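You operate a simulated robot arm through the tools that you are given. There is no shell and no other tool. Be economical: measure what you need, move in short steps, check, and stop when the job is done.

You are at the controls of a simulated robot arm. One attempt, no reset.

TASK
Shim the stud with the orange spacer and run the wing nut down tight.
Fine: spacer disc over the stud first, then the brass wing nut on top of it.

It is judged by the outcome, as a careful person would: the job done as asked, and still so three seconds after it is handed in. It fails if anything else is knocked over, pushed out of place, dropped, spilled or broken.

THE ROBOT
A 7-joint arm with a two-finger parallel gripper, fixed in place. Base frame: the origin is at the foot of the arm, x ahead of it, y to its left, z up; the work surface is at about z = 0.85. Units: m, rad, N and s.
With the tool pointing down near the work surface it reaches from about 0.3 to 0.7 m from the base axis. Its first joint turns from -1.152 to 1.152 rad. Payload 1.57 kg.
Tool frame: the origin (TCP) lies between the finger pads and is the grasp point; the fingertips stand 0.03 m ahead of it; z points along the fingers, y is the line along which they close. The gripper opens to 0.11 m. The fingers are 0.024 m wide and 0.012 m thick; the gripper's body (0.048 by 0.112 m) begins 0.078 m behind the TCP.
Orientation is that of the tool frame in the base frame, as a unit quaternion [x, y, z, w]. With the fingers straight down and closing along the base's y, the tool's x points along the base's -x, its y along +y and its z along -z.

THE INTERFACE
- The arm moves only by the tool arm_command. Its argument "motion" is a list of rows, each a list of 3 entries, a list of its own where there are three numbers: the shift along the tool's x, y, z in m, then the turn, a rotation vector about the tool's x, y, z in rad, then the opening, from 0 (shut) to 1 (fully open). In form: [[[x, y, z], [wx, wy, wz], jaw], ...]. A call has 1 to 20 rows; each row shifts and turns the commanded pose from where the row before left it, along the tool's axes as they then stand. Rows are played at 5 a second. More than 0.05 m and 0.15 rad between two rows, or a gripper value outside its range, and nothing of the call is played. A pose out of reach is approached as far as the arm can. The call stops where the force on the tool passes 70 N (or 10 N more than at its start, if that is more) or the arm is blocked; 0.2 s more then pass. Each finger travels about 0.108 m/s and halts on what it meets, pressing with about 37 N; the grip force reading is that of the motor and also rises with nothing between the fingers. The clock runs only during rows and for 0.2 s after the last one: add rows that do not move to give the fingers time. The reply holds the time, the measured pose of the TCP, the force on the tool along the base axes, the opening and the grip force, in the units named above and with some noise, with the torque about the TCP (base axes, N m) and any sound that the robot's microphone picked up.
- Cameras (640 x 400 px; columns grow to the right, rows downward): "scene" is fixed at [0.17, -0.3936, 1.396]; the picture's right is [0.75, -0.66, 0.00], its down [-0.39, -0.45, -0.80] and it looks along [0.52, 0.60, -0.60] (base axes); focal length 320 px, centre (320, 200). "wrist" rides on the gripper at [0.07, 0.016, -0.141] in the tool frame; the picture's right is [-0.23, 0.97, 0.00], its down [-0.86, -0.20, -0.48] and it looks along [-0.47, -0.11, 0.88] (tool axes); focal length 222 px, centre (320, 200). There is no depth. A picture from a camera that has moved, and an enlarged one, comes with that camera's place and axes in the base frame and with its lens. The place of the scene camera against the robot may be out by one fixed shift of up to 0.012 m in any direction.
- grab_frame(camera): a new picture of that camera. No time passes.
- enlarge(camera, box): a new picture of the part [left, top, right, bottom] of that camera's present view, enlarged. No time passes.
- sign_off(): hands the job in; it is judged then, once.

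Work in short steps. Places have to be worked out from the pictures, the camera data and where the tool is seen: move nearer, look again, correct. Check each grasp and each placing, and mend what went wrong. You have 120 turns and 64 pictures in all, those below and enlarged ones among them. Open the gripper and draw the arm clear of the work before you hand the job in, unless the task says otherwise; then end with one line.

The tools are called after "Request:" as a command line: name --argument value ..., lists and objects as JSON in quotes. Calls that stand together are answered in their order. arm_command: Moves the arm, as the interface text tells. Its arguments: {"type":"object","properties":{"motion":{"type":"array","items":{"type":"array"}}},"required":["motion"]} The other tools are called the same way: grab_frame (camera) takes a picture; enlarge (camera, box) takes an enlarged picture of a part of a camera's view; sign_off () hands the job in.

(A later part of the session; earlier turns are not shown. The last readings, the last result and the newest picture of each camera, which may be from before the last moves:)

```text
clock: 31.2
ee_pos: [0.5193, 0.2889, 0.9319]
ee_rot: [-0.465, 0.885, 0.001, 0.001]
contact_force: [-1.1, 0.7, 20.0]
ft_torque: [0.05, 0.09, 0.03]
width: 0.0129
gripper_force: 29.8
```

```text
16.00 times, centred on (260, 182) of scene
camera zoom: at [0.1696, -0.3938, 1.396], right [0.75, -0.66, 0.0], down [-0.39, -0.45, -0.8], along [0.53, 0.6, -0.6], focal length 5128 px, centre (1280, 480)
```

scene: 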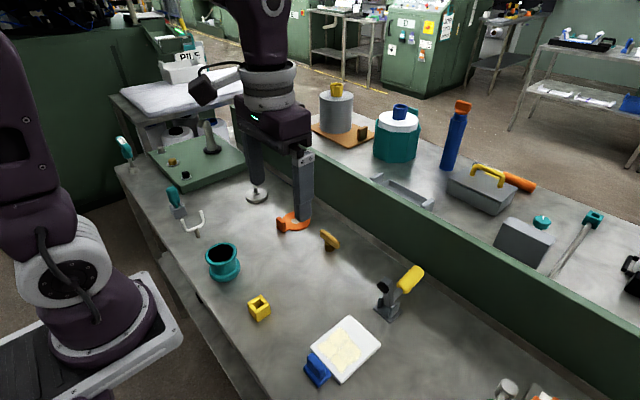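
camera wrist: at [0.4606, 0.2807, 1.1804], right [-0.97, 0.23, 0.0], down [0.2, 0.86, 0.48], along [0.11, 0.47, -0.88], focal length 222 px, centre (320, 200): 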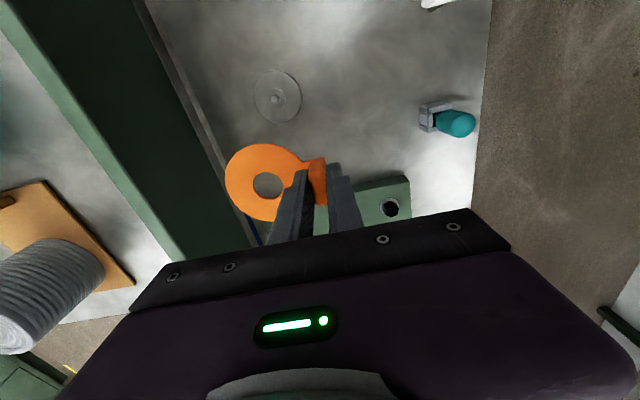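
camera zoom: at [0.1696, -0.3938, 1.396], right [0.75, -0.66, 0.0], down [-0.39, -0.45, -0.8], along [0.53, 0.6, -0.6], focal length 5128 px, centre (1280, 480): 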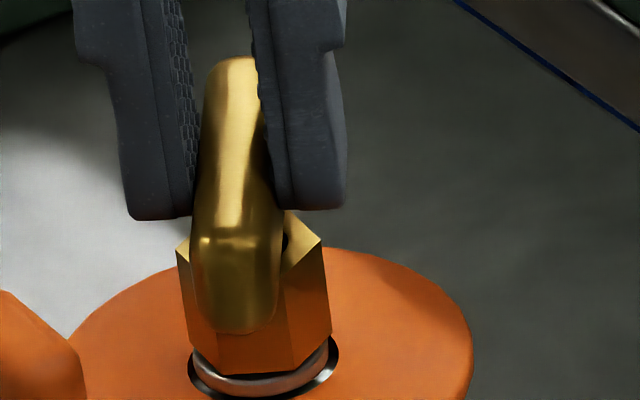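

Turned 0.6 rad at constant push with little torque, and the nut underside still looks about 3 mm above the collar. I'll keep turning to see if it advances.

Request:
arm_command --motion '[[[0, 0, 0], [0, 0, 0.14], 0], [[0, 0, 0], [0, 0, 0.14], 0], [[0, 0, 0], [0, 0, 0.14], 0], [[0, 0, 0], [0, 0, 0.14], 0], [[0, 0, 0], [0, 0, 0.14], 0], [[0, 0, 0], [0, 0, 0.14], 0], [[0, 0, 0], [0, 0, 0.14], 0], [[0, 0, 0], [0, 0, 0.14], 0], [[0, 0, 0], [0, 0, 0.14], 0], [[0, 0, 0], [0, 0, 0.14], 0], [[0, 0, 0], [0, 0, 0.14], 0], [[0, 0, 0], [0, 0, 0.14], 0], [[0, 0, 0], [0, 0, 0.14], 0], [[0, 0, 0], [0, 0, 0.14], 0], [[0, 0, 0], [0, 0, 0], 0]]'

Request:
enlarge --camera "scene" --box '[240, 170, 280, 195]'

```text
clock: 34.4
ee_pos: [0.5195, 0.2893, 0.9303]
ee_rot: [0.475, 0.88, 0.0, 0.0]
contact_force: [-4.6, 1.6, 2.1]
ft_torque: [0.18, 0.26, 0.04]
width: 0.0127
gripper_force: 30.1
```

```text
16.00 times, centred on (260, 182) of scene
camera zoom: at [0.1698, -0.3936, 1.396], right [0.75, -0.66, 0.0], down [-0.39, -0.45, -0.8], along [0.52, 0.6, -0.6], focal length 5128 px, centre (1280, 480)
```

zoom: 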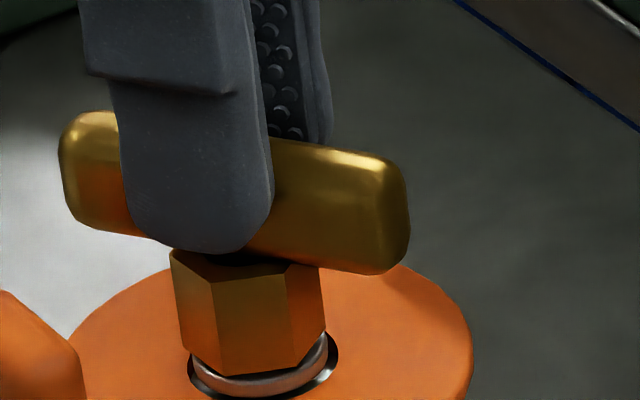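

The push force fell to 2 N as z dropped about 1.6 mm, so the thread has caught and is pulling down. I'll keep turning, following with a slight downward feed.

Request:
arm_command --motion '[[[0, 0, 0.0003], [0, 0, 0.12], 0], [[0, 0, 0.0002], [0, 0, 0.12], 0], [[0, 0, 0.0001], [0, 0, 0.12], 0], [[0, 0, 0.0001], [0, 0, 0.12], 0], [[0, 0, 0.0001], [0, 0, 0.12], 0], [[0, 0, 0.0001], [0, 0, 0.12], 0], [[0, 0, 0], [0, 0, 0], 0]]'

```text
clock: 36.0
ee_pos: [0.5209, 0.2895, 0.9304]
ee_rot: [0.755, 0.655, 0.001, -0.001]
contact_force: [-7.1, 4.4, 18.3]
ft_torque: [0.2, 0.38, 0.03]
width: 0.0131
gripper_force: 29.7
```

Now at about +98° with push back up to 18 N. I'll keep turning without feed and watch the trend.

Request:
arm_command --motion '[[[0, 0, 0], [0, 0, 0.12], 0], [[0, 0, 0], [0, 0, 0.12], 0], [[0, 0, 0], [0, 0, 0.12], 0], [[0, 0, 0], [0, 0, 0.12], 0], [[0, 0, 0], [0, 0, 0.12], 0], [[0, 0, 0], [0, 0, 0], 0]]'

Request:
enlarge --camera "scene" --box '[240, 170, 280, 195]'

```text
clock: 37.4
ee_pos: [0.5201, 0.2902, 0.9307]
ee_rot: [0.915, 0.403, 0.0, 0.0]
contact_force: [-5.0, 2.8, 13.9]
ft_torque: [0.15, 0.29, 0.08]
width: 0.013
gripper_force: 29.6
```

```text
16.00 times, centred on (260, 182) of scene
camera zoom: at [0.1696, -0.3937, 1.396], right [0.75, -0.66, 0.0], down [-0.39, -0.45, -0.8], along [0.53, 0.6, -0.6], focal length 5128 px, centre (1280, 480)
```

zoom: 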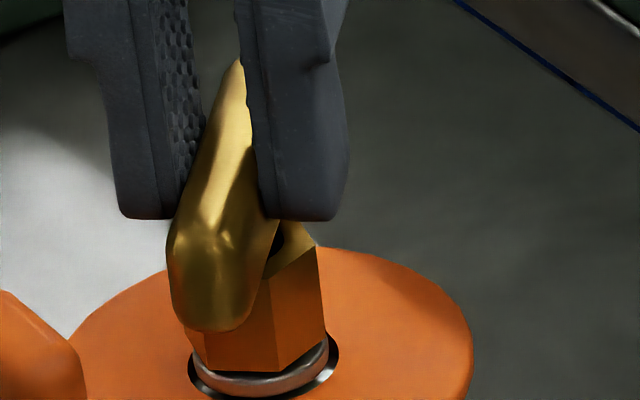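

Force eases as it turns, consistent with a slow thread advance. Continuing toward +170° with light feed.

Request:
arm_command --motion '[[[0, 0, 0], [0, 0, 0.12], 0], [[0, 0, 0], [0, 0, 0.12], 0], [[0, 0, 0], [0, 0, 0.12], 0], [[0, 0, 0], [0, 0, 0.12], 0], [[0, 0, 0], [0, 0, 0.12], 0], [[0, 0, 0], [0, 0, 0], 0]]'

```text
clock: 38.8
ee_pos: [0.5208, 0.2893, 0.9287]
ee_rot: [0.993, 0.116, -0.003, -0.002]
contact_force: [-14.7, 11.3, 3.4]
ft_torque: [0.62, 0.78, 0.11]
width: 0.0134
gripper_force: 29.7
```

The thread keeps pulling (push down to 3 N) but side load is building. I'll release, rise clear, turn back half a turn and regrip, which also relieves the side load.

Request:
arm_command --motion '[[[0, 0, 0], [0, 0, 0], 0.25], [[0, 0, 0], [0, 0, 0], 0.3], [[0, 0, -0.02], [0, 0, 0], 0.3], [[0, 0, -0.025], [0, 0, 0], 0.3], [[0, 0, 0], [0, 0, 0], 0.3]]'

Request:
enlarge --camera "scene" --box '[240, 170, 280, 195]'

Request:
enlarge --camera "wrist" --box '[240, 90, 400, 190]'

```text
clock: 40.0
ee_pos: [0.5239, 0.2878, 0.9757]
ee_rot: [0.993, 0.116, -0.001, 0.0]
contact_force: [0.8, -0.1, -0.5]
ft_torque: [-0.02, -0.03, -0.05]
width: 0.0329
gripper_force: 0.1
out of reach, approached as far as the arm can: row 3
```

```text
16.00 times, centred on (260, 182) of scene
camera zoom: at [0.17, -0.3936, 1.396], right [0.75, -0.66, 0.0], down [-0.39, -0.45, -0.8], along [0.52, 0.6, -0.6], focal length 5128 px, centre (1280, 480)
```

zoom: 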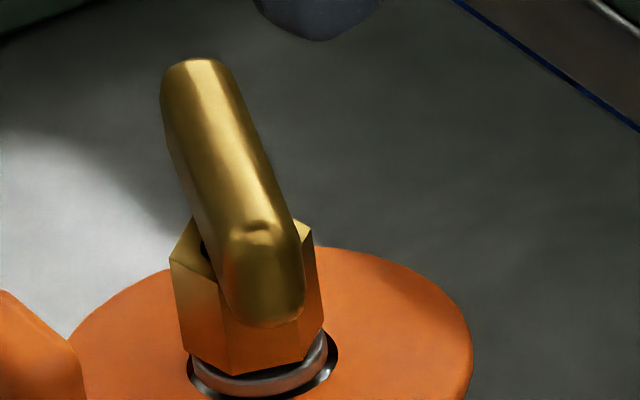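

```text
4.00 times, centred on (320, 140) of wrist
camera zoom: at [0.5957, 0.2867, 1.117], right [0.0, -1.0, 0.0], down [-0.88, 0.0, 0.48], along [-0.48, 0.0, -0.88], focal length 888 px, centre (320, 440)
```

zoom: 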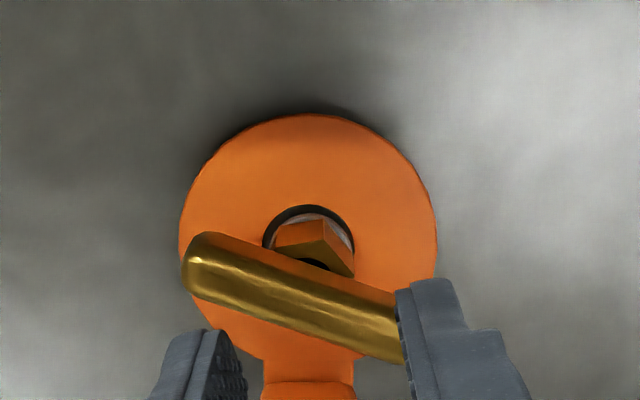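

After release the bar sits about 47° back from where the jaws were; I reached the wrist joint's limit at 167° (row 3 was out of reach), which caused the side load. I'll rotate back to about -60°, matching the bar, and stay well below that limit afterwards.

Request:
arm_command --motion '[[[0, 0, -0.01], [0, 0, -0.14], 0.35], [[0, 0, 0], [0, 0, -0.14], 0.35], [[0, 0, 0], [0, 0, -0.14], 0.35], [[0, 0, 0], [0, 0, -0.14], 0.35], [[0, 0, 0], [0, 0, -0.14], 0.35], [[0, 0, 0], [0, 0, -0.14], 0.35], [[0, 0, 0], [0, 0, -0.14], 0.35], [[0, 0, 0], [0, 0, -0.14], 0.35], [[0, 0, 0], [0, 0, -0.14], 0.35], [[0, 0, 0], [0, 0, -0.14], 0.35], [[0, 0, 0], [0, 0, -0.14], 0.35], [[0, 0, 0], [0, 0, -0.14], 0.35], [[0, 0, 0], [0, 0, -0.14], 0.35], [[0, 0, 0], [0, 0, -0.14], 0.35]]'

Request:
arm_command --motion '[[[0, 0, 0], [0, 0, -0.14], 0.4], [[0, 0, 0], [0, 0, -0.14], 0.4], [[0, 0, 0], [0, 0, -0.14], 0.4], [[0, 0, 0], [0, 0, -0.14], 0.4], [[0, 0, 0], [0, 0, -0.14], 0.4], [[0, 0, 0], [0, 0, -0.14], 0.4], [[0, 0, 0], [0, 0, -0.14], 0.4], [[0, 0, 0], [0, 0, -0.14], 0.4], [[0, 0, 0], [0, 0, -0.14], 0.4], [[0, 0, 0], [0, 0, -0.14], 0.4], [[0, 0, 0], [0, 0, -0.14], 0.4], [[0, 0, 0], [0, 0, -0.14], 0.4], [[0, 0, 0], [0, 0, -0.14], 0.4], [[0, 0, 0], [0, 0, -0.14], 0.4], [[0, 0, 0], [0, 0, 0], 0.4]]'

Request:
enlarge --camera "wrist" --box '[240, 90, 400, 190]'

Request:
enlarge --camera "scene" --box '[240, 170, 280, 195]'

```text
clock: 43.0
ee_pos: [0.5232, 0.2879, 0.9856]
ee_rot: [0.457, 0.889, 0.0, 0.001]
contact_force: [0.3, 0.6, 0.0]
ft_torque: [-0.01, 0.0, -0.01]
width: 0.0387
gripper_force: 0.0
```

```text
clock: 46.2
ee_pos: [0.5237, 0.2872, 0.9863]
ee_rot: [-0.483, 0.875, 0.0, 0.0]
contact_force: [-0.1, 0.7, 0.1]
ft_torque: [-0.03, -0.01, 0.04]
width: 0.0442
gripper_force: 0.0
```

```text
4.00 times, centred on (320, 140) of wrist
camera zoom: at [0.4734, 0.2363, 1.1269], right [-0.7, 0.71, 0.0], down [0.62, 0.62, 0.48], along [0.34, 0.34, -0.88], focal length 888 px, centre (320, 440)
```

zoom: 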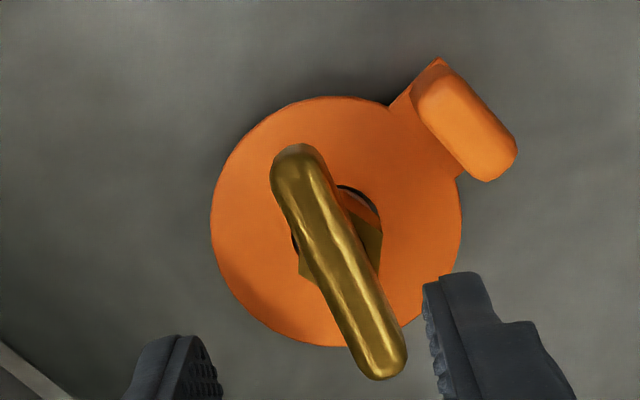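

```text
16.00 times, centred on (260, 182) of scene
camera zoom: at [0.17, -0.3936, 1.396], right [0.75, -0.66, 0.0], down [-0.39, -0.45, -0.8], along [0.52, 0.6, -0.6], focal length 5128 px, centre (1280, 480)
```

zoom: 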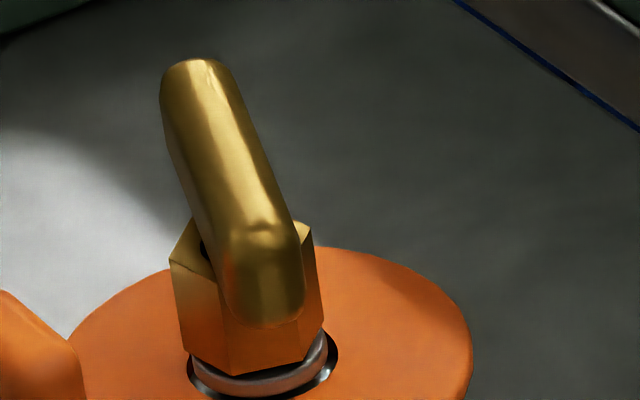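

TCP drifted to (0.5235, 0.2876) at the limit. The bar is about 22–25° off y with its centre near (0.519, 0.2893), so I'll recentre, rotate another -0.16 rad, descend astride the bar and close.

Request:
arm_command --motion '[[[0.0004, 0.0039, 0], [0, 0, -0.08], 0.4], [[0, 0, 0], [0, 0, -0.08], 0.4], [[0, 0, 0.03], [0, 0, 0], 0.4], [[0, 0, 0.03], [0, 0, 0], 0.35], [[0, 0, 0], [0, 0, 0], 0.35]]'

Request:
enlarge --camera "wrist" --box '[240, 120, 400, 220]'

```text
clock: 47.4
ee_pos: [0.5202, 0.2889, 0.9259]
ee_rot: [-0.552, 0.834, 0.0, -0.001]
contact_force: [0.1, 0.6, -0.5]
ft_torque: [0.0, 0.0, 0.01]
width: 0.0386
gripper_force: 0.1
```

```text
4.00 times, centred on (320, 170) of wrist
camera zoom: at [0.4782, 0.2302, 1.0669], right [-0.81, 0.59, 0.0], down [0.52, 0.71, 0.48], along [0.28, 0.39, -0.88], focal length 888 px, centre (320, 320)
```

zoom: 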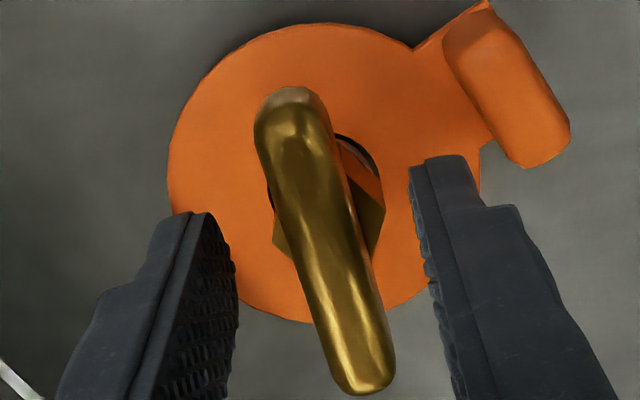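

The bar is centred but about 5° off the jaw plane; rotating a further -0.09 rad and closing.

Request:
arm_command --motion '[[[0, 0, 0], [0, 0, -0.09], 0.35], [[0, 0, 0], [0, 0, 0], 0.15], [[0, 0, 0], [0, 0, 0], 0], [[0, 0, 0], [0, 0, 0], 0], [[0, 0, 0], [0, 0, 0], 0]]'

```text
clock: 48.6
ee_pos: [0.5191, 0.2878, 0.9263]
ee_rot: [-0.588, 0.809, 0.001, -0.001]
contact_force: [-6.3, 1.0, -0.7]
ft_torque: [0.08, 0.34, -0.01]
width: 0.0129
gripper_force: 29.8
```

Gripped at 12.9 mm. Turning clockwise 1.4 rad, with a tiny shift to relieve the side load.

Request:
arm_command --motion '[[[0, 0.0004, 0], [0, 0, 0.12], 0], [[0, 0, 0], [0, 0, 0.12], 0], [[0, 0, 0], [0, 0, 0.12], 0], [[0, 0, 0], [0, 0, 0.12], 0], [[0, 0, 0], [0, 0, 0.12], 0], [[0, 0, 0], [0, 0, 0.12], 0], [[0, 0, 0], [0, 0, 0.12], 0], [[0, 0, 0], [0, 0, 0.12], 0], [[0, 0, 0], [0, 0, 0.12], 0], [[0, 0, 0], [0, 0, 0.12], 0], [[0, 0, 0], [0, 0, 0.12], 0], [[0, 0, 0], [0, 0, 0.12], 0], [[0, 0, 0], [0, 0, 0], 0]]'

Request:
enlarge --camera "scene" --box '[240, 170, 280, 195]'

```text
clock: 51.4
ee_pos: [0.5178, 0.2911, 0.925]
ee_rot: [0.091, 0.996, 0.001, 0.0]
contact_force: [-13.0, 10.6, -2.5]
ft_torque: [0.55, 0.7, 0.18]
width: 0.0129
gripper_force: 29.9
```

```text
16.00 times, centred on (260, 182) of scene
camera zoom: at [0.1697, -0.3933, 1.3961], right [0.75, -0.66, 0.0], down [-0.39, -0.45, -0.8], along [0.52, 0.6, -0.6], focal length 5128 px, centre (1280, 480)
```

zoom: 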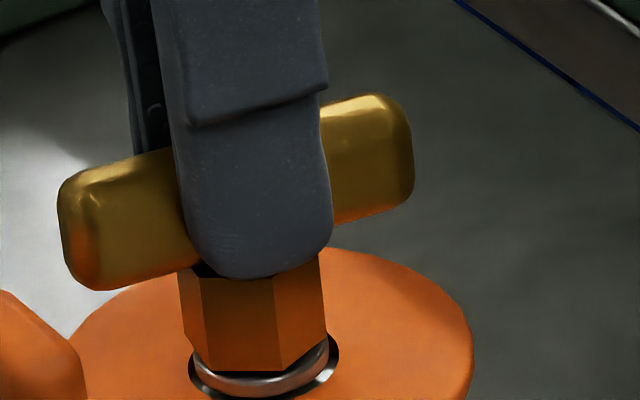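

The bar turns with the grip, and torque about z is rising slightly (0.18). The side load points -x,+y, so I'll shift about 1.2 mm that way and turn on.

Request:
arm_command --motion '[[[0.0011, 0.0006, 0], [0, 0, 0], 0], [[0, 0, 0], [0, 0, 0.1], 0], [[0, 0, 0], [0, 0, 0.1], 0], [[0, 0, 0], [0, 0, 0.1], 0], [[0, 0, 0], [0, 0, 0.1], 0], [[0, 0, 0], [0, 0, 0.1], 0], [[0, 0, 0], [0, 0, 0.1], 0], [[0, 0, 0], [0, 0, 0], 0]]'

```text
clock: 53.2
ee_pos: [0.5195, 0.2899, 0.9255]
ee_rot: [0.383, 0.924, 0.0, 0.0]
contact_force: [2.9, 7.4, -7.0]
ft_torque: [0.43, -0.11, 0.13]
width: 0.0126
gripper_force: 29.4
```

The nut now pulls the tool down (Fz -7 N), so the thread is advancing. I'll feed 0.4 mm down, ease y, and keep turning to about +125°.

Request:
arm_command --motion '[[[0.0003, 0.0003, 0.0004], [0, 0, 0.12], 0], [[0, 0, 5e-05], [0, 0, 0.12], 0], [[0, 0, 5e-05], [0, 0, 0.12], 0], [[0, 0, 5e-05], [0, 0, 0.12], 0], [[0, 0, 5e-05], [0, 0, 0.12], 0], [[0, 0, 5e-05], [0, 0, 0.12], 0], [[0, 0, 5e-05], [0, 0, 0.12], 0], [[0, 0, 5e-05], [0, 0, 0.12], 0], [[0, 0, 5e-05], [0, 0, 0.12], 0], [[0, 0, 5e-05], [0, 0, 0.12], 0], [[0, 0, 5e-05], [0, 0, 0.12], 0], [[0, 0, 0], [0, 0, 0], 0]]'

Request:
enlarge --camera "scene" --box '[240, 170, 280, 195]'

```text
clock: 55.8
ee_pos: [0.5193, 0.2906, 0.9235]
ee_rot: [0.868, 0.496, 0.001, 0.0]
contact_force: [8.5, 2.3, 17.9]
ft_torque: [0.07, -0.44, -0.02]
width: 0.0129
gripper_force: 29.9
```

```text
16.00 times, centred on (260, 182) of scene
camera zoom: at [0.1699, -0.3938, 1.396], right [0.75, -0.66, 0.0], down [-0.39, -0.45, -0.8], along [0.52, 0.6, -0.6], focal length 5128 px, centre (1280, 480)
```

zoom: 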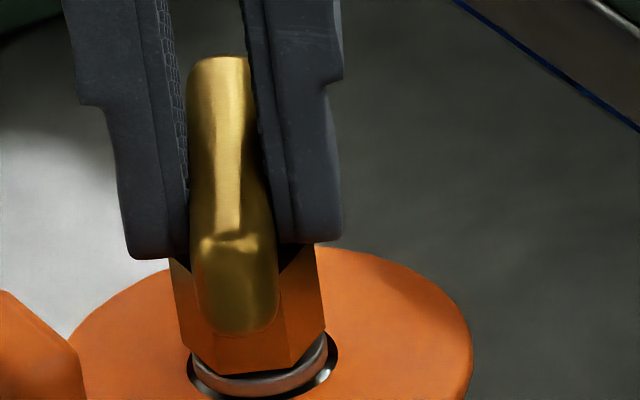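

Angle is now +120° and the push is 18 N again. I need a close look at the gap between nut and collar.

Request:
enlarge --camera "scene" --box '[248, 184, 264, 194]'

```text
16.00 times, centred on (256, 189) of scene
camera zoom: at [0.1699, -0.3938, 1.396], right [0.75, -0.66, 0.0], down [-0.39, -0.45, -0.8], along [0.52, 0.6, -0.6], focal length 5128 px, centre (1344, 376)
```

zoom: 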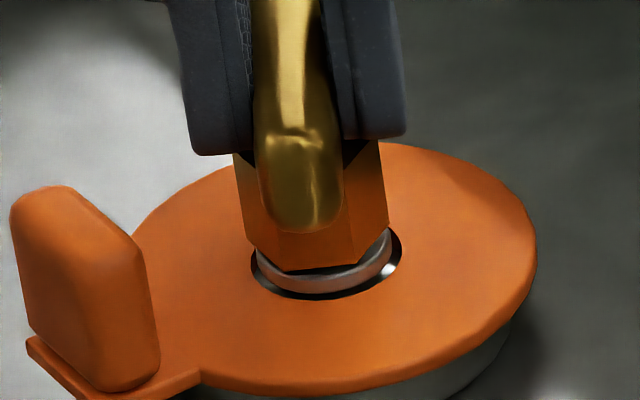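

About 3 mm of gap remains, so it needs more turns. I'll turn to about +148° without feed to confirm the thread pulls.

Request:
arm_command --motion '[[[0, 0, 0], [0, 0, 0.12], 0], [[0, 0, 0], [0, 0, 0.12], 0], [[0, 0, 0], [0, 0, 0.12], 0], [[0, 0, 0], [0, 0, 0.12], 0], [[0, 0, 0], [0, 0, 0], 0]]'

```text
clock: 57.0
ee_pos: [0.5193, 0.2892, 0.924]
ee_rot: [0.962, 0.274, 0.001, 0.001]
contact_force: [9.6, -8.0, 8.1]
ft_torque: [-0.41, -0.45, 0.01]
width: 0.013
gripper_force: 30.4
```

The push dropped 18→8 N over 0.48 rad with no feed, so the thread is definitely drawing down. Ratcheting: release, rise 3 cm, rotate back half a turn.

Request:
arm_command --motion '[[[0, 0, 0], [0, 0, 0], 0.3], [[0.0002, 0.0005, 0], [0, 0, 0], 0.35], [[0, 0, -0.03], [0, 0, 0], 0.35], [[0, 0, -0.005], [0, 0, -0.1496], 0.35], [[0, 0, 0], [0, 0, -0.1496], 0.35], [[0, 0, 0], [0, 0, -0.1496], 0.35], [[0, 0, 0], [0, 0, -0.1496], 0.35], [[0, 0, 0], [0, 0, -0.1496], 0.35], [[0, 0, 0], [0, 0, -0.1496], 0.35], [[0, 0, 0], [0, 0, -0.1496], 0.35], [[0, 0, 0], [0, 0, -0.1496], 0.35], [[0, 0, 0], [0, 0, -0.1496], 0.35], [[0, 0, 0], [0, 0, -0.1496], 0.35], [[0, 0, 0], [0, 0, -0.1496], 0.35], [[0, 0, 0], [0, 0, -0.1496], 0.35], [[0, 0, 0], [0, 0, -0.1496], 0.35], [[0, 0, 0], [0, 0, -0.1496], 0.35], [[0, 0, 0], [0, 0, -0.1496], 0.35], [[0, 0, 0], [0, 0, -0.1496], 0.35], [[0, 0, 0], [0, 0, -0.1496], 0.35]]'

Request:
arm_command --motion '[[[0, 0, 0], [0, 0, -0.1496], 0.35], [[0, 0, 0], [0, 0, -0.1496], 0.35], [[0, 0, 0], [0, 0, -0.1496], 0.35], [[0, 0, 0], [0, 0, -0.1496], 0.35], [[0, 0, 0], [0, 0, 0], 0.35], [[0, 0, 0], [0, 0, 0], 0.35]]'

Request:
enlarge --camera "wrist" --box '[240, 100, 400, 200]'

```text
clock: 61.2
ee_pos: [0.5193, 0.2891, 0.9584]
ee_rot: [0.019, 1.0, -0.001, 0.0]
contact_force: [-1.1, -0.6, -0.1]
ft_torque: [-0.01, 0.02, 0.04]
width: 0.0386
gripper_force: 0.0
```

```text
clock: 62.6
ee_pos: [0.5188, 0.2896, 0.9587]
ee_rot: [-0.275, 0.961, -0.001, 0.001]
contact_force: [0.3, 0.5, 0.0]
ft_torque: [0.0, 0.0, 0.01]
width: 0.0385
gripper_force: 0.1
```

```text
4.00 times, centred on (320, 150) of wrist
camera zoom: at [0.4519, 0.2662, 1.1005], right [-0.32, 0.95, 0.0], down [0.83, 0.28, 0.48], along [0.45, 0.15, -0.88], focal length 888 px, centre (320, 400)
```

zoom: 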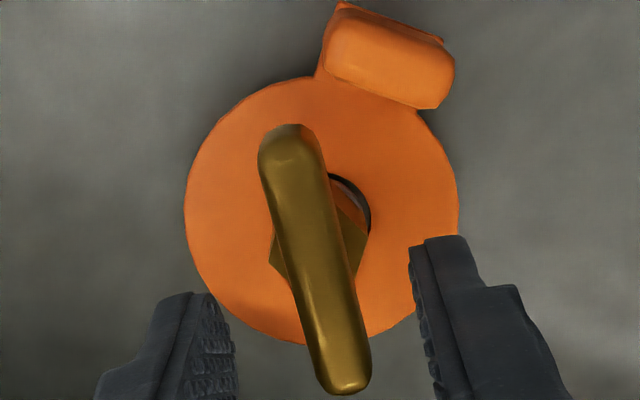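

The bar stayed put and is aligned with the jaws. Descending, gripping and turning in one go.

Request:
arm_command --motion '[[[0, 0, 0.03], [0, 0, 0], 0.35], [[0, 0, 0.005], [0, 0, 0], 0.3], [[0, 0, 0], [0, 0, 0], 0], [[0, 0, 0], [0, 0, 0], 0], [[0, 0, 0], [0, 0, 0], 0], [[0, 0, 3e-05], [0, 0, 0.13], 0], [[0, 0, 3e-05], [0, 0, 0.13], 0], [[0, 0, 3e-05], [0, 0, 0.13], 0], [[0, 0, 3e-05], [0, 0, 0.13], 0], [[0, 0, 3e-05], [0, 0, 0.13], 0], [[0, 0, 3e-05], [0, 0, 0.13], 0], [[0, 0, 3e-05], [0, 0, 0.13], 0], [[0, 0, 3e-05], [0, 0, 0.13], 0], [[0, 0, 3e-05], [0, 0, 0.13], 0], [[0, 0, 3e-05], [0, 0, 0.13], 0], [[0, 0, 3e-05], [0, 0, 0.13], 0], [[0, 0, 3e-05], [0, 0, 0.13], 0], [[0, 0, 0], [0, 0, 0], 0]]'

```text
clock: 66.4
ee_pos: [0.5192, 0.2903, 0.9232]
ee_rot: [0.482, 0.876, -0.001, 0.0]
contact_force: [2.9, -5.3, -7.3]
ft_torque: [-0.24, -0.2, 0.02]
width: 0.0131
gripper_force: 29.6
```

Fz -7 N: it is drawing down as it turns. Continuing to +148° with a little feed.

Request:
arm_command --motion '[[[0, 0, 0.0003], [0, 0, 0.13], 0], [[0, 0, 5e-05], [0, 0, 0.13], 0], [[0, 0, 5e-05], [0, 0, 0.13], 0], [[0, 0, 5e-05], [0, 0, 0.13], 0], [[0, 0, 5e-05], [0, 0, 0.13], 0], [[0, 0, 5e-05], [0, 0, 0.13], 0], [[0, 0, 5e-05], [0, 0, 0.13], 0], [[0, 0, 5e-05], [0, 0, 0.13], 0], [[0, 0, 5e-05], [0, 0, 0.13], 0], [[0, 0, 5e-05], [0, 0, 0.13], 0], [[0, 0, 5e-05], [0, 0, 0.13], 0], [[0, 0, 5e-05], [0, 0, 0.13], 0], [[0, 0, 0], [0, 0, 0], 0]]'

Request:
enlarge --camera "scene" --box '[240, 170, 280, 195]'

```text
clock: 69.2
ee_pos: [0.5195, 0.2906, 0.9228]
ee_rot: [0.959, 0.285, 0.0, 0.0]
contact_force: [6.1, 6.5, 16.2]
ft_torque: [0.31, -0.31, 0.11]
width: 0.0126
gripper_force: 29.7
```

```text
16.00 times, centred on (260, 182) of scene
camera zoom: at [0.1699, -0.3936, 1.396], right [0.75, -0.66, 0.0], down [-0.39, -0.45, -0.8], along [0.52, 0.6, -0.6], focal length 5128 px, centre (1280, 480)
```

zoom: 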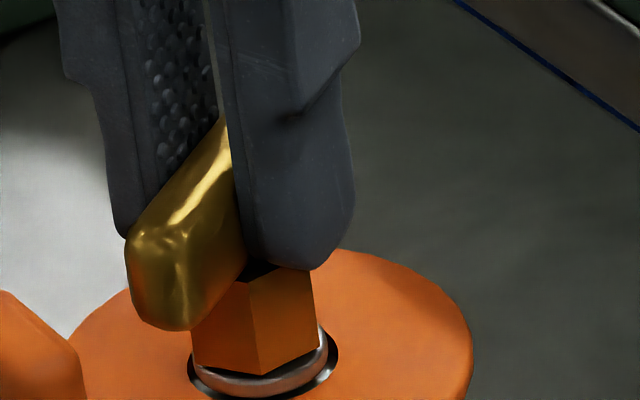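

The underside looks no lower than at first contact, so advance per turn is small or it is slipping. I'll do another half-turn ratchet with firmer down pressure and compare at this same angle.

Request:
arm_command --motion '[[[0, 0, 0], [0, 0, 0], 0.3], [[0, 0, 0], [0, 0, 0], 0.35], [[0, 0, -0.03], [0, 0, 0], 0.35], [[0, 0, -0.005], [0, 0, -0.1496], 0.35], [[0, 0, 0], [0, 0, -0.1496], 0.35], [[0, 0, 0], [0, 0, -0.1496], 0.35], [[0, 0, 0], [0, 0, -0.1496], 0.35], [[0, 0, 0], [0, 0, -0.1496], 0.35], [[0, 0, 0], [0, 0, -0.1496], 0.35], [[0, 0, 0], [0, 0, -0.1496], 0.35], [[0, 0, 0], [0, 0, -0.1496], 0.35], [[0, 0, 0], [0, 0, -0.1496], 0.35], [[0, 0, 0], [0, 0, -0.1496], 0.35], [[0, 0, 0], [0, 0, -0.1496], 0.35], [[0, 0, 0], [0, 0, -0.1496], 0.35], [[0, 0, 0], [0, 0, -0.1496], 0.35], [[0, 0, 0], [0, 0, -0.1496], 0.35], [[0, 0, 0], [0, 0, -0.1496], 0.35], [[0, 0, 0], [0, 0, -0.1496], 0.35], [[0, 0, 0], [0, 0, -0.1496], 0.35]]'

Request:
arm_command --motion '[[[0, 0, 0], [0, 0, -0.1496], 0.35], [[0, 0, 0], [0, 0, -0.1496], 0.35], [[0, 0, 0], [0, 0, -0.1496], 0.35], [[0, 0, 0], [0, 0, -0.1496], 0.35], [[0, 0, 0.03], [0, 0, 0], 0.35], [[0, 0, 0.005], [0, 0, 0], 0.3], [[0, 0, 0], [0, 0, 0], 0], [[0, 0, 0], [0, 0, 0], 0], [[0, 0, 0], [0, 0, 0], 0]]'

```text
clock: 73.4
ee_pos: [0.5206, 0.291, 0.9577]
ee_rot: [0.008, 1.0, 0.0, 0.0]
contact_force: [-0.7, 0.2, -0.7]
ft_torque: [-0.01, -0.03, 0.0]
width: 0.0386
gripper_force: 0.1
```

```text
clock: 75.4
ee_pos: [0.5185, 0.29, 0.922]
ee_rot: [-0.284, 0.959, 0.0, 0.001]
contact_force: [-1.8, 2.2, 1.0]
ft_torque: [0.12, 0.04, 0.12]
width: 0.0131
gripper_force: 29.3
```

Regripped cleanly. I'll press 1 mm without turning to calibrate stiffness.

Request:
arm_command --motion '[[[0, 0, 0.0005], [0, 0, 0], 0], [[0, 0, 0.0005], [0, 0, 0], 0], [[0, 0, 0], [0, 0, 0], 0]]'

```text
clock: 76.2
ee_pos: [0.5181, 0.2896, 0.923]
ee_rot: [-0.285, 0.958, 0.0, -0.001]
contact_force: [-4.7, 0.8, 9.6]
ft_torque: [0.06, 0.22, 0.09]
width: 0.0129
gripper_force: 30.0
```

Stiffness is about 9 N/mm. I'll turn in 45° stages at constant command, reading Fz, to separate true advance from wobble.

Request:
arm_command --motion '[[[0.0003, 0.0002, 0], [0, 0, 0.131], 0], [[0, 0, 0], [0, 0, 0.131], 0], [[0, 0, 0], [0, 0, 0.131], 0], [[0, 0, 0], [0, 0, 0.131], 0], [[0, 0, 0], [0, 0, 0.131], 0], [[0, 0, 0], [0, 0, 0.13], 0], [[0, 0, 0], [0, 0, 0], 0]]'

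Request:
arm_command --motion '[[[0, 0, 0], [0, 0, 0.131], 0], [[0, 0, 0], [0, 0, 0.131], 0], [[0, 0, 0], [0, 0, 0.131], 0], [[0, 0, 0], [0, 0, 0.131], 0], [[0, 0, 0], [0, 0, 0.131], 0], [[0, 0, 0], [0, 0, 0.13], 0], [[0, 0, 0], [0, 0, 0], 0]]'

Request:
arm_command --motion '[[[0, 0, 0], [0, 0, 0.131], 0], [[0, 0, 0], [0, 0, 0.131], 0], [[0, 0, 0], [0, 0, 0.131], 0], [[0, 0, 0], [0, 0, 0.131], 0], [[0, 0, 0], [0, 0, 0.131], 0], [[0, 0, 0], [0, 0, 0.13], 0], [[0, 0, 0], [0, 0, 0], 0]]'

Request:
arm_command --motion '[[[0, 0, 0], [0, 0, 0.131], 0], [[0, 0, 0], [0, 0, 0.131], 0], [[0, 0, 0], [0, 0, 0.131], 0], [[0, 0, 0], [0, 0, 0.131], 0], [[0, 0, 0], [0, 0, 0.131], 0], [[0, 0, 0], [0, 0, 0.13], 0], [[0, 0, 0], [0, 0, 0], 0]]'

Request:
enlarge --camera "scene" --box '[240, 170, 280, 195]'

```text
clock: 77.8
ee_pos: [0.5189, 0.2908, 0.921]
ee_rot: [0.105, 0.994, 0.001, 0.002]
contact_force: [-1.4, 5.7, 18.9]
ft_torque: [0.28, 0.06, 0.16]
width: 0.013
gripper_force: 30.1
```

```text
clock: 79.4
ee_pos: [0.52, 0.2901, 0.9224]
ee_rot: [0.477, 0.879, 0.0, 0.0]
contact_force: [0.1, 16.0, 20.2]
ft_torque: [0.78, -0.01, 0.12]
width: 0.0126
gripper_force: 29.8
```

```text
clock: 81.0
ee_pos: [0.5194, 0.2909, 0.9225]
ee_rot: [0.777, 0.63, 0.001, 0.0]
contact_force: [10.1, 18.2, 18.4]
ft_torque: [0.88, -0.48, 0.01]
width: 0.0131
gripper_force: 29.5
```

```text
clock: 82.6
ee_pos: [0.5189, 0.2891, 0.9215]
ee_rot: [0.959, 0.283, 0.001, 0.001]
contact_force: [12.7, 7.7, 23.9]
ft_torque: [0.36, -0.66, 0.05]
width: 0.0128
gripper_force: 30.0
```

```text
16.00 times, centred on (260, 182) of scene
camera zoom: at [0.1699, -0.3937, 1.396], right [0.75, -0.66, 0.0], down [-0.39, -0.45, -0.8], along [0.52, 0.6, -0.6], focal length 5128 px, centre (1280, 480)
```

zoom: 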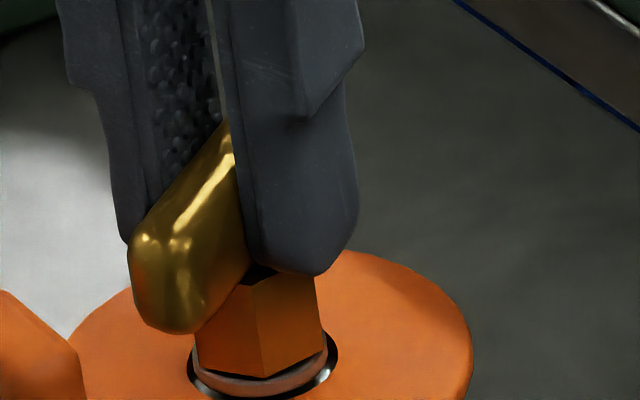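

Images show at most about 0.5–0.9 mm advance. A direct test of engagement: pull up gently a few mm and see whether the nut holds.

Request:
arm_command --motion '[[[0, 0, -0.0015], [0, 0, 0], 0], [[0, 0, -0.0015], [0, 0, 0], 0], [[0, 0, -0.001], [0, 0, 0], 0], [[0, 0, 0], [0, 0, 0], 0]]'

```text
clock: 83.6
ee_pos: [0.5172, 0.2888, 0.9232]
ee_rot: [0.959, 0.284, -0.003, 0.001]
contact_force: [6.2, -5.7, -19.1]
ft_torque: [-0.34, -0.27, -0.02]
width: 0.013
gripper_force: 29.8
```

The nut holds against a 19 N upward pull, so it is threaded on; force readings are muddied by side coupling. I'll ratchet on, recentring by (+0.8, +0.3) mm.

Request:
arm_command --motion '[[[0, 0, 0.002], [0, 0, 0], 0], [[0, 0, 0], [0, 0, 0], 0.3], [[0.0008, 0.0002, 0], [0, 0, 0], 0.35], [[0, 0, -0.037], [0, 0, 0], 0.35], [[0, 0, 0], [0, 0, -0.1496], 0.35], [[0, 0, 0], [0, 0, -0.1496], 0.35], [[0, 0, 0], [0, 0, -0.1496], 0.35], [[0, 0, 0], [0, 0, -0.1496], 0.35], [[0, 0, 0], [0, 0, -0.1496], 0.35], [[0, 0, 0], [0, 0, -0.1496], 0.35], [[0, 0, 0], [0, 0, -0.1496], 0.35], [[0, 0, 0], [0, 0, -0.1496], 0.35], [[0, 0, 0], [0, 0, -0.1496], 0.35], [[0, 0, 0], [0, 0, -0.1496], 0.35], [[0, 0, 0], [0, 0, -0.1496], 0.35], [[0, 0, 0], [0, 0, -0.1496], 0.35], [[0, 0, 0], [0, 0, -0.1496], 0.35], [[0, 0, 0], [0, 0, -0.1496], 0.35], [[0, 0, 0], [0, 0, -0.1496], 0.35], [[0, 0, 0], [0, 0, -0.1496], 0.35]]'

Request:
arm_command --motion '[[[0, 0, 0], [0, 0, -0.1496], 0.35], [[0, 0, 0], [0, 0, -0.1496], 0.35], [[0, 0, 0], [0, 0, -0.1496], 0.35], [[0, 0, 0], [0, 0, -0.1496], 0.35], [[0, 0, 0], [0, 0, -0.1496], 0.35], [[0, 0, 0.03], [0, 0, 0], 0.35], [[0, 0, 0.0075], [0, 0, 0], 0.3], [[0, 0, 0], [0, 0, 0], 0], [[0, 0, 0], [0, 0, 0], 0], [[0, 0, 0], [0, 0, 0], 0]]'

```text
clock: 87.8
ee_pos: [0.5198, 0.2897, 0.9602]
ee_rot: [0.083, 0.997, 0.001, 0.0]
contact_force: [0.4, -0.6, -0.1]
ft_torque: [0.03, 0.0, 0.0]
width: 0.0387
gripper_force: 0.1
```

```text
clock: 90.0
ee_pos: [0.5207, 0.2899, 0.9229]
ee_rot: [-0.285, 0.958, -0.001, 0.0]
contact_force: [2.0, -4.9, -0.3]
ft_torque: [-0.26, -0.1, 0.06]
width: 0.0131
gripper_force: 29.9
```

Gripped with small side load. Turning a half turn.

Request:
arm_command --motion '[[[0, 0, 0.0001], [0, 0, 0.1309], 0], [[0, 0, 5e-05], [0, 0, 0.1309], 0], [[0, 0, 5e-05], [0, 0, 0.1309], 0], [[0, 0, 5e-05], [0, 0, 0.1309], 0], [[0, 0, 5e-05], [0, 0, 0.1309], 0], [[0, 0, 5e-05], [0, 0, 0.1309], 0], [[0, 0, 5e-05], [0, 0, 0.1309], 0], [[0, 0, 5e-05], [0, 0, 0.1309], 0], [[0, 0, 5e-05], [0, 0, 0.1309], 0], [[0, 0, 5e-05], [0, 0, 0.1309], 0], [[0, 0, 5e-05], [0, 0, 0.1309], 0], [[0, 0, 5e-05], [0, 0, 0.1309], 0], [[0, 0, 0], [0, 0, 0], 0]]'

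Request:
arm_command --motion '[[[0, 0, 5e-05], [0, 0, 0.1309], 0], [[0, 0, 5e-05], [0, 0, 0.1309], 0], [[0, 0, 5e-05], [0, 0, 0.1309], 0], [[0, 0, 5e-05], [0, 0, 0.1309], 0], [[0, 0, 5e-05], [0, 0, 0.1309], 0], [[0, 0, 5e-05], [0, 0, 0.1309], 0], [[0, 0, 5e-05], [0, 0, 0.1309], 0], [[0, 0, 5e-05], [0, 0, 0.1309], 0], [[0, 0, 5e-05], [0, 0, 0.1309], 0], [[0, 0, 5e-05], [0, 0, 0.1309], 0], [[0, 0, 5e-05], [0, 0, 0.1309], 0], [[0, 0, 5e-05], [0, 0, 0.1309], 0], [[0, 0, 0], [0, 0, 0], 0]]'

Request:
enlarge --camera "scene" --box '[240, 170, 280, 195]'

```text
clock: 92.8
ee_pos: [0.5203, 0.2901, 0.9224]
ee_rot: [0.477, 0.879, 0.0, 0.0]
contact_force: [-1.2, -11.4, 24.0]
ft_torque: [-0.64, 0.03, 0.03]
width: 0.0128
gripper_force: 29.9
```

```text
clock: 95.6
ee_pos: [0.5197, 0.2899, 0.9218]
ee_rot: [0.959, 0.283, 0.002, -0.001]
contact_force: [2.4, 2.7, 43.6]
ft_torque: [0.16, -0.11, 0.12]
width: 0.0126
gripper_force: 29.7
```

```text
16.00 times, centred on (260, 182) of scene
camera zoom: at [0.1693, -0.394, 1.396], right [0.75, -0.66, 0.0], down [-0.39, -0.45, -0.8], along [0.53, 0.6, -0.6], focal length 5128 px, centre (1280, 480)
```

zoom: 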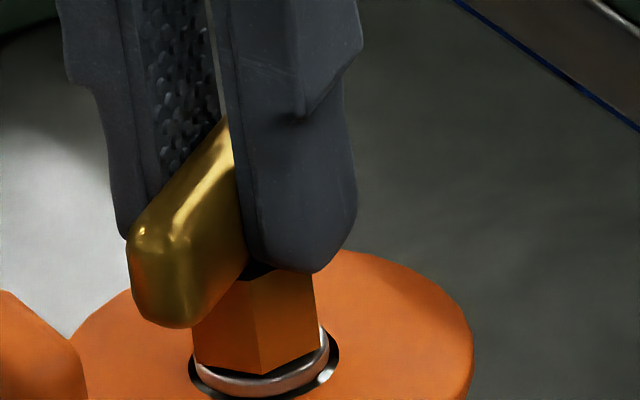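

Push rose to 44 N without measurable deflection, and the bar looks no lower than before. I'll release, rise and take a clean reference picture of the nut at this orientation.

Request:
arm_command --motion '[[[0, 0, -0.0015], [0, 0, 0], 0], [[0, 0, -0.0015], [0, 0, 0], 0], [[0, 0, 0], [0, 0, 0], 0.3], [[0, 0, 0], [0, 0, 0], 0.35], [[0, 0, -0.035], [0, 0, 0], 0.35], [[0, 0, -0.02], [0, 0, 0], 0.35], [[0, 0, 0], [0, 0, 0], 0.35]]'

Request:
enlarge --camera "scene" --box '[240, 170, 280, 195]'

```text
clock: 97.2
ee_pos: [0.5194, 0.2901, 0.9782]
ee_rot: [0.959, 0.285, 0.0, 0.0]
contact_force: [-0.1, -0.2, -0.9]
ft_torque: [0.03, -0.05, 0.01]
width: 0.0383
gripper_force: 0.0
```

```text
16.00 times, centred on (260, 182) of scene
camera zoom: at [0.17, -0.3936, 1.396], right [0.75, -0.66, 0.0], down [-0.39, -0.45, -0.8], along [0.52, 0.6, -0.6], focal length 5128 px, centre (1280, 480)
```

zoom: 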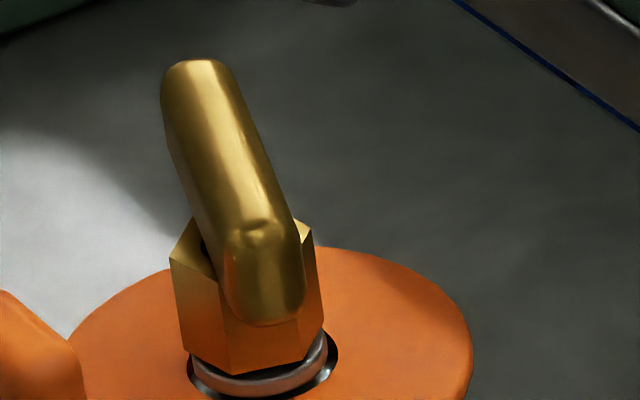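

The bar sprang back to exactly the same 22° orientation and height as after the first release, so my turns are not accumulating. I'll regrip at that orientation (jaw angle about 112°) and probe both directions in small steps.

Request:
arm_command --motion '[[[0, 0, 0], [0, 0, -0.15], 0.35], [[0, 0, 0], [0, 0, -0.15], 0.35], [[0, 0, 0], [0, 0, -0.15], 0.35], [[0, 0, 0], [0, 0, -0.15], 0.35], [[0, 0, 0.03], [0, 0, 0], 0.35], [[0, 0, 0.024], [0, 0, 0], 0.3], [[0, 0, 0], [0, 0, 0], 0], [[0, 0, 0], [0, 0, 0], 0], [[0, 0, 0], [0, 0, 0], 0]]'

Request:
arm_command --motion '[[[0, 0, 0], [0, 0, 0.1], 0], [[0, 0, 0], [0, 0, 0.1], 0], [[0, 0, 0], [0, 0, 0.1], 0], [[0, 0, 0], [0, 0, 0], 0]]'

Request:
arm_command --motion '[[[0, 0, 0], [0, 0, -0.1], 0], [[0, 0, 0], [0, 0, -0.1], 0], [[0, 0, 0], [0, 0, -0.1], 0], [[0, 0, 0], [0, 0, -0.1], 0], [[0, 0, 0], [0, 0, -0.1], 0], [[0, 0, 0], [0, 0, -0.1], 0], [[0, 0, 0], [0, 0, 0], 0]]'

```text
clock: 99.2
ee_pos: [0.5194, 0.2913, 0.9251]
ee_rot: [0.832, 0.555, 0.0, 0.001]
contact_force: [-2.0, -0.4, 9.2]
ft_torque: [-0.06, 0.05, 0.03]
width: 0.013
gripper_force: 29.6
```

```text
clock: 100.2
ee_pos: [0.5191, 0.2918, 0.9253]
ee_rot: [0.905, 0.425, 0.0, 0.0]
contact_force: [-1.6, 1.7, 15.6]
ft_torque: [0.05, 0.06, 0.07]
width: 0.0128
gripper_force: 30.0
```

```text
clock: 101.8
ee_pos: [0.5194, 0.29, 0.9248]
ee_rot: [0.739, 0.674, 0.0, 0.0]
contact_force: [-1.8, 0.6, 17.2]
ft_torque: [0.1, 0.08, -0.04]
width: 0.0129
gripper_force: 30.2
```

Torque is friction-only both ways. Diagnostic: release here (bar at about 5°), rise, and see where the bar goes.

Request:
arm_command --motion '[[[0, 0, 0], [0, 0, 0], 0.05], [[0, 0, 0], [0, 0, 0], 0.1], [[0, 0, 0], [0, 0, 0], 0.2], [[0, 0, 0], [0, 0, 0], 0.35], [[0, 0, 0], [0, 0, 0], 0.35]]'

Request:
enlarge --camera "scene" --box '[240, 170, 280, 195]'

```text
clock: 103.0
ee_pos: [0.5182, 0.2909, 0.9254]
ee_rot: [0.74, 0.673, 0.0, 0.0]
contact_force: [0.1, -0.4, 0.0]
ft_torque: [0.01, 0.01, 0.0]
width: 0.0381
gripper_force: 0.1
```

```text
16.00 times, centred on (260, 182) of scene
camera zoom: at [0.17, -0.3936, 1.396], right [0.75, -0.66, 0.0], down [-0.39, -0.45, -0.8], along [0.52, 0.6, -0.6], focal length 5128 px, centre (1280, 480)
```

zoom: 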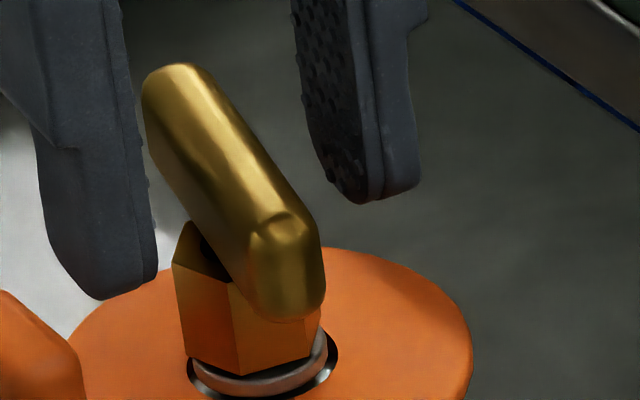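

Opened slowly, the nut stayed put and the force went to zero. I'll do one clean half-turn (from -85° to +95°) with gentle release and compare with this picture.

Request:
arm_command --motion '[[[0, 0, -0.035], [0, 0, 0], 0.35], [[0, 0, 0], [0, 0, -0.1496], 0.35], [[0, 0, 0], [0, 0, -0.1496], 0.35], [[0, 0, 0], [0, 0, -0.1496], 0.35], [[0, 0, 0], [0, 0, -0.1496], 0.35], [[0, 0, 0], [0, 0, -0.1496], 0.35], [[0, 0, 0], [0, 0, -0.1496], 0.35], [[0, 0, 0], [0, 0, -0.1496], 0.35], [[0, 0, 0], [0, 0, -0.1496], 0.35], [[0, 0, 0], [0, 0, -0.1496], 0.35], [[0, 0, 0], [0, 0, -0.1496], 0.35], [[0, 0, 0], [0, 0, -0.1496], 0.35], [[0, 0, 0], [0, 0, -0.1496], 0.35], [[0, 0, 0], [0, 0, -0.1496], 0.35], [[0, 0, 0], [0, 0, -0.1496], 0.35], [[0, 0, 0], [0, 0, -0.1496], 0.35], [[0, 0, 0], [0, 0, -0.1496], 0.35], [[0, 0, 0], [0, 0, -0.1496], 0.35], [[0, 0, 0], [0, 0, -0.1496], 0.35], [[0, 0, 0], [0, 0, -0.1496], 0.35]]'

Request:
arm_command --motion '[[[0, 0, 0], [0, 0, -0.1496], 0.35], [[0, 0, 0], [0, 0, -0.1496], 0.35], [[0, 0, 0.03], [0, 0, 0], 0.35], [[0, 0, 0.005], [0, 0, 0], 0.3], [[0, 0, 0], [0, 0, 0], 0.2], [[0, 0, 0], [0, 0, 0], 0], [[0, 0, 0], [0, 0, 0], 0]]'

Request:
arm_command --motion '[[[0, 0, 0], [0, 0, 0.13], 0], [[0, 0, 0], [0, 0, 0.13], 0], [[0, 0, 0], [0, 0, 0.13], 0], [[0, 0, 0], [0, 0, 0.13], 0], [[0, 0, 0], [0, 0, 0.13], 0], [[0, 0, 0], [0, 0, 0.13], 0], [[0, 0, 0], [0, 0, 0], 0]]'

```text
clock: 107.2
ee_pos: [0.52, 0.2899, 0.9585]
ee_rot: [-0.556, 0.831, 0.0, 0.0]
contact_force: [-0.1, 0.8, -0.9]
ft_torque: [0.03, -0.03, 0.0]
width: 0.0385
gripper_force: 0.1
```

```text
clock: 108.8
ee_pos: [0.519, 0.2902, 0.9239]
ee_rot: [-0.673, 0.74, 0.0, 0.0]
contact_force: [0.2, -1.0, -0.7]
ft_torque: [0.01, -0.02, 0.0]
width: 0.0128
gripper_force: 29.9
```

```text
clock: 110.4
ee_pos: [0.5201, 0.2899, 0.9248]
ee_rot: [-0.34, 0.94, 0.001, 0.002]
contact_force: [-2.4, 1.0, 14.4]
ft_torque: [0.05, 0.12, 0.09]
width: 0.0127
gripper_force: 29.7
```

Turning clockwise raised Fz to +14 N with almost no side load, suspicious of a reversed thread or a height coupling. I'll turn back the same amount and look at Fz.

Request:
arm_command --motion '[[[0, 0, 0], [0, 0, -0.13], 0], [[0, 0, 0], [0, 0, -0.13], 0], [[0, 0, 0], [0, 0, -0.13], 0], [[0, 0, 0], [0, 0, -0.13], 0], [[0, 0, 0], [0, 0, -0.13], 0], [[0, 0, 0], [0, 0, -0.13], 0], [[0, 0, 0], [0, 0, 0], 0]]'

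Request:
arm_command --motion '[[[0, 0, 0], [0, 0, 0], 0], [[0, 0, 0], [0, 0, 0], 0], [[0, 0, 0], [0, 0, 0], 0], [[0, 0, 0], [0, 0, 0], 0], [[0, 0, 0], [0, 0, 0], 0]]'

Request:
arm_command --motion '[[[0, 0, 0], [0, 0, 0.13], 0], [[0, 0, 0], [0, 0, 0.13], 0], [[0, 0, 0], [0, 0, 0.13], 0], [[0, 0, 0], [0, 0, 0.13], 0], [[0, 0, 0], [0, 0, 0.13], 0], [[0, 0, 0], [0, 0, 0.13], 0], [[0, 0, 0], [0, 0, 0], 0]]'

```text
clock: 112.0
ee_pos: [0.5205, 0.2909, 0.9255]
ee_rot: [-0.674, 0.739, 0.0, 0.0]
contact_force: [-0.6, 2.3, 18.8]
ft_torque: [0.12, 0.01, -0.04]
width: 0.0127
gripper_force: 29.6
```

```text
clock: 113.2
ee_pos: [0.5193, 0.291, 0.9251]
ee_rot: [-0.673, 0.739, -0.001, -0.001]
contact_force: [0.6, 2.6, 18.5]
ft_torque: [0.15, -0.03, -0.02]
width: 0.013
gripper_force: 29.7
```

```text
clock: 114.8
ee_pos: [0.5195, 0.2905, 0.9246]
ee_rot: [-0.34, 0.94, 0.0, -0.001]
contact_force: [4.6, 6.0, 8.0]
ft_torque: [0.24, -0.22, 0.08]
width: 0.013
gripper_force: 29.7
```

No drift when static; after the first settling, clockwise lowers Fz (18.5→8) and counter-clockwise raises it, as a right-hand thread should. Completing the half turn to +95°, then a slow release and picture.

Request:
arm_command --motion '[[[0, 0, 0], [0, 0, 0.13], 0], [[0, 0, 0], [0, 0, 0.13], 0], [[0, 0, 0], [0, 0, 0.13], 0], [[0, 0, 0], [0, 0, 0.13], 0], [[0, 0, 0], [0, 0, 0.13], 0], [[0, 0, 0], [0, 0, 0.13], 0], [[0, 0, 0], [0, 0, 0.13], 0], [[0, 0, 0], [0, 0, 0.13], 0], [[0, 0, 0], [0, 0, 0.13], 0], [[0, 0, 0], [0, 0, 0], 0]]'

Request:
arm_command --motion '[[[0, 0, 0], [0, 0, 0.13], 0], [[0, 0, 0], [0, 0, 0.13], 0], [[0, 0, 0], [0, 0, 0.13], 0], [[0, 0, 0], [0, 0, 0.13], 0], [[0, 0, 0], [0, 0, 0.13], 0], [[0, 0, 0], [0, 0, 0.13], 0], [[0, 0, 0], [0, 0, 0.13], 0], [[0, 0, 0], [0, 0, 0.13], 0], [[0, 0, 0], [0, 0, 0.13], 0], [[0, 0, 0], [0, 0, 0], 0]]'

Request:
arm_command --motion '[[[0, 0, 0], [0, 0, 0], 0.05], [[0, 0, 0], [0, 0, 0], 0.1], [[0, 0, 0], [0, 0, 0], 0.2], [[0, 0, 0], [0, 0, 0], 0.35], [[0, 0, 0], [0, 0, 0], 0.35]]'

Request:
enlarge --camera "scene" --box '[240, 170, 280, 195]'

```text
clock: 117.0
ee_pos: [0.5196, 0.2912, 0.925]
ee_rot: [0.236, 0.972, 0.0, -0.001]
contact_force: [2.3, 1.6, 6.7]
ft_torque: [0.12, -0.18, 0.16]
width: 0.0131
gripper_force: 29.6
```

```text
clock: 119.2
ee_pos: [0.5198, 0.2902, 0.9248]
ee_rot: [0.733, 0.68, -0.001, 0.0]
contact_force: [0.5, 6.4, -0.7]
ft_torque: [0.33, 0.02, 0.07]
width: 0.013
gripper_force: 29.4
```

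```text
clock: 120.4
ee_pos: [0.5202, 0.2904, 0.9243]
ee_rot: [0.733, 0.68, 0.0, 0.001]
contact_force: [-0.3, -0.4, 0.3]
ft_torque: [0.01, 0.01, 0.13]
width: 0.0396
gripper_force: 1.3
```

```text
16.00 times, centred on (260, 182) of scene
camera zoom: at [0.17, -0.3936, 1.396], right [0.75, -0.66, 0.0], down [-0.39, -0.45, -0.8], along [0.52, 0.6, -0.6], focal length 5128 px, centre (1280, 480)
```

zoom: 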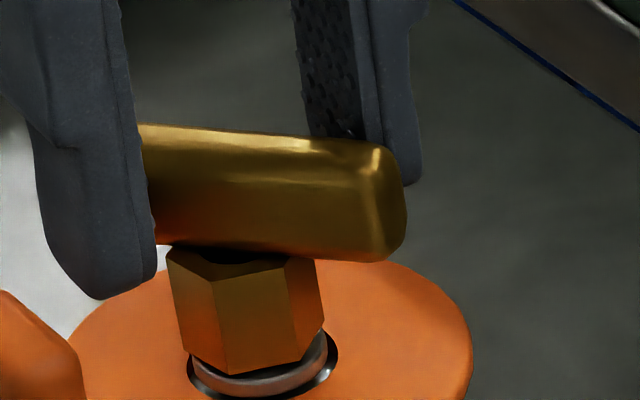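

After release the bar swung back counter-clockwise and is now resting against a finger: the nut is wound up and springing back. I'll rise clear and see whether it returns to the same 22°.

Request:
arm_command --motion '[[[0, 0, 0], [0, 0, 0], 0.6], [[0, 0, -0.02], [0, 0, 0], 0.6], [[0, 0, -0.035], [0, 0, 0], 0.6], [[0, 0, 0], [0, 0, 0], 0.6], [[0, 0, 0], [0, 0, 0], 0.6]]'

Request:
enlarge --camera "scene" --box '[240, 170, 280, 195]'

```text
clock: 121.6
ee_pos: [0.5205, 0.2911, 0.9806]
ee_rot: [0.732, 0.681, 0.001, 0.0]
contact_force: [0.2, -0.1, -1.0]
ft_torque: [-0.02, -0.02, 0.01]
width: 0.0657
gripper_force: 0.0
```

```text
16.00 times, centred on (260, 182) of scene
camera zoom: at [0.17, -0.3936, 1.396], right [0.75, -0.66, 0.0], down [-0.39, -0.45, -0.8], along [0.52, 0.6, -0.6], focal length 5128 px, centre (1280, 480)
```

zoom: 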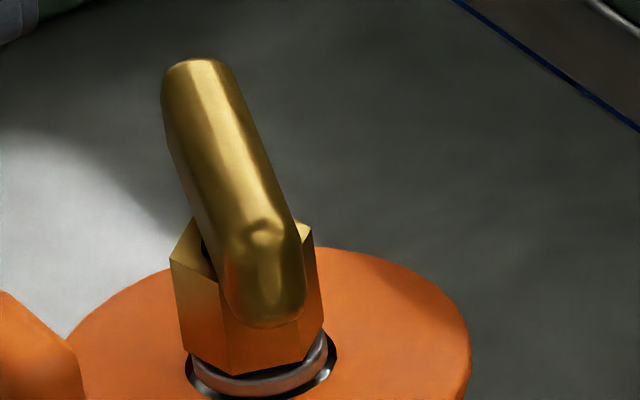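

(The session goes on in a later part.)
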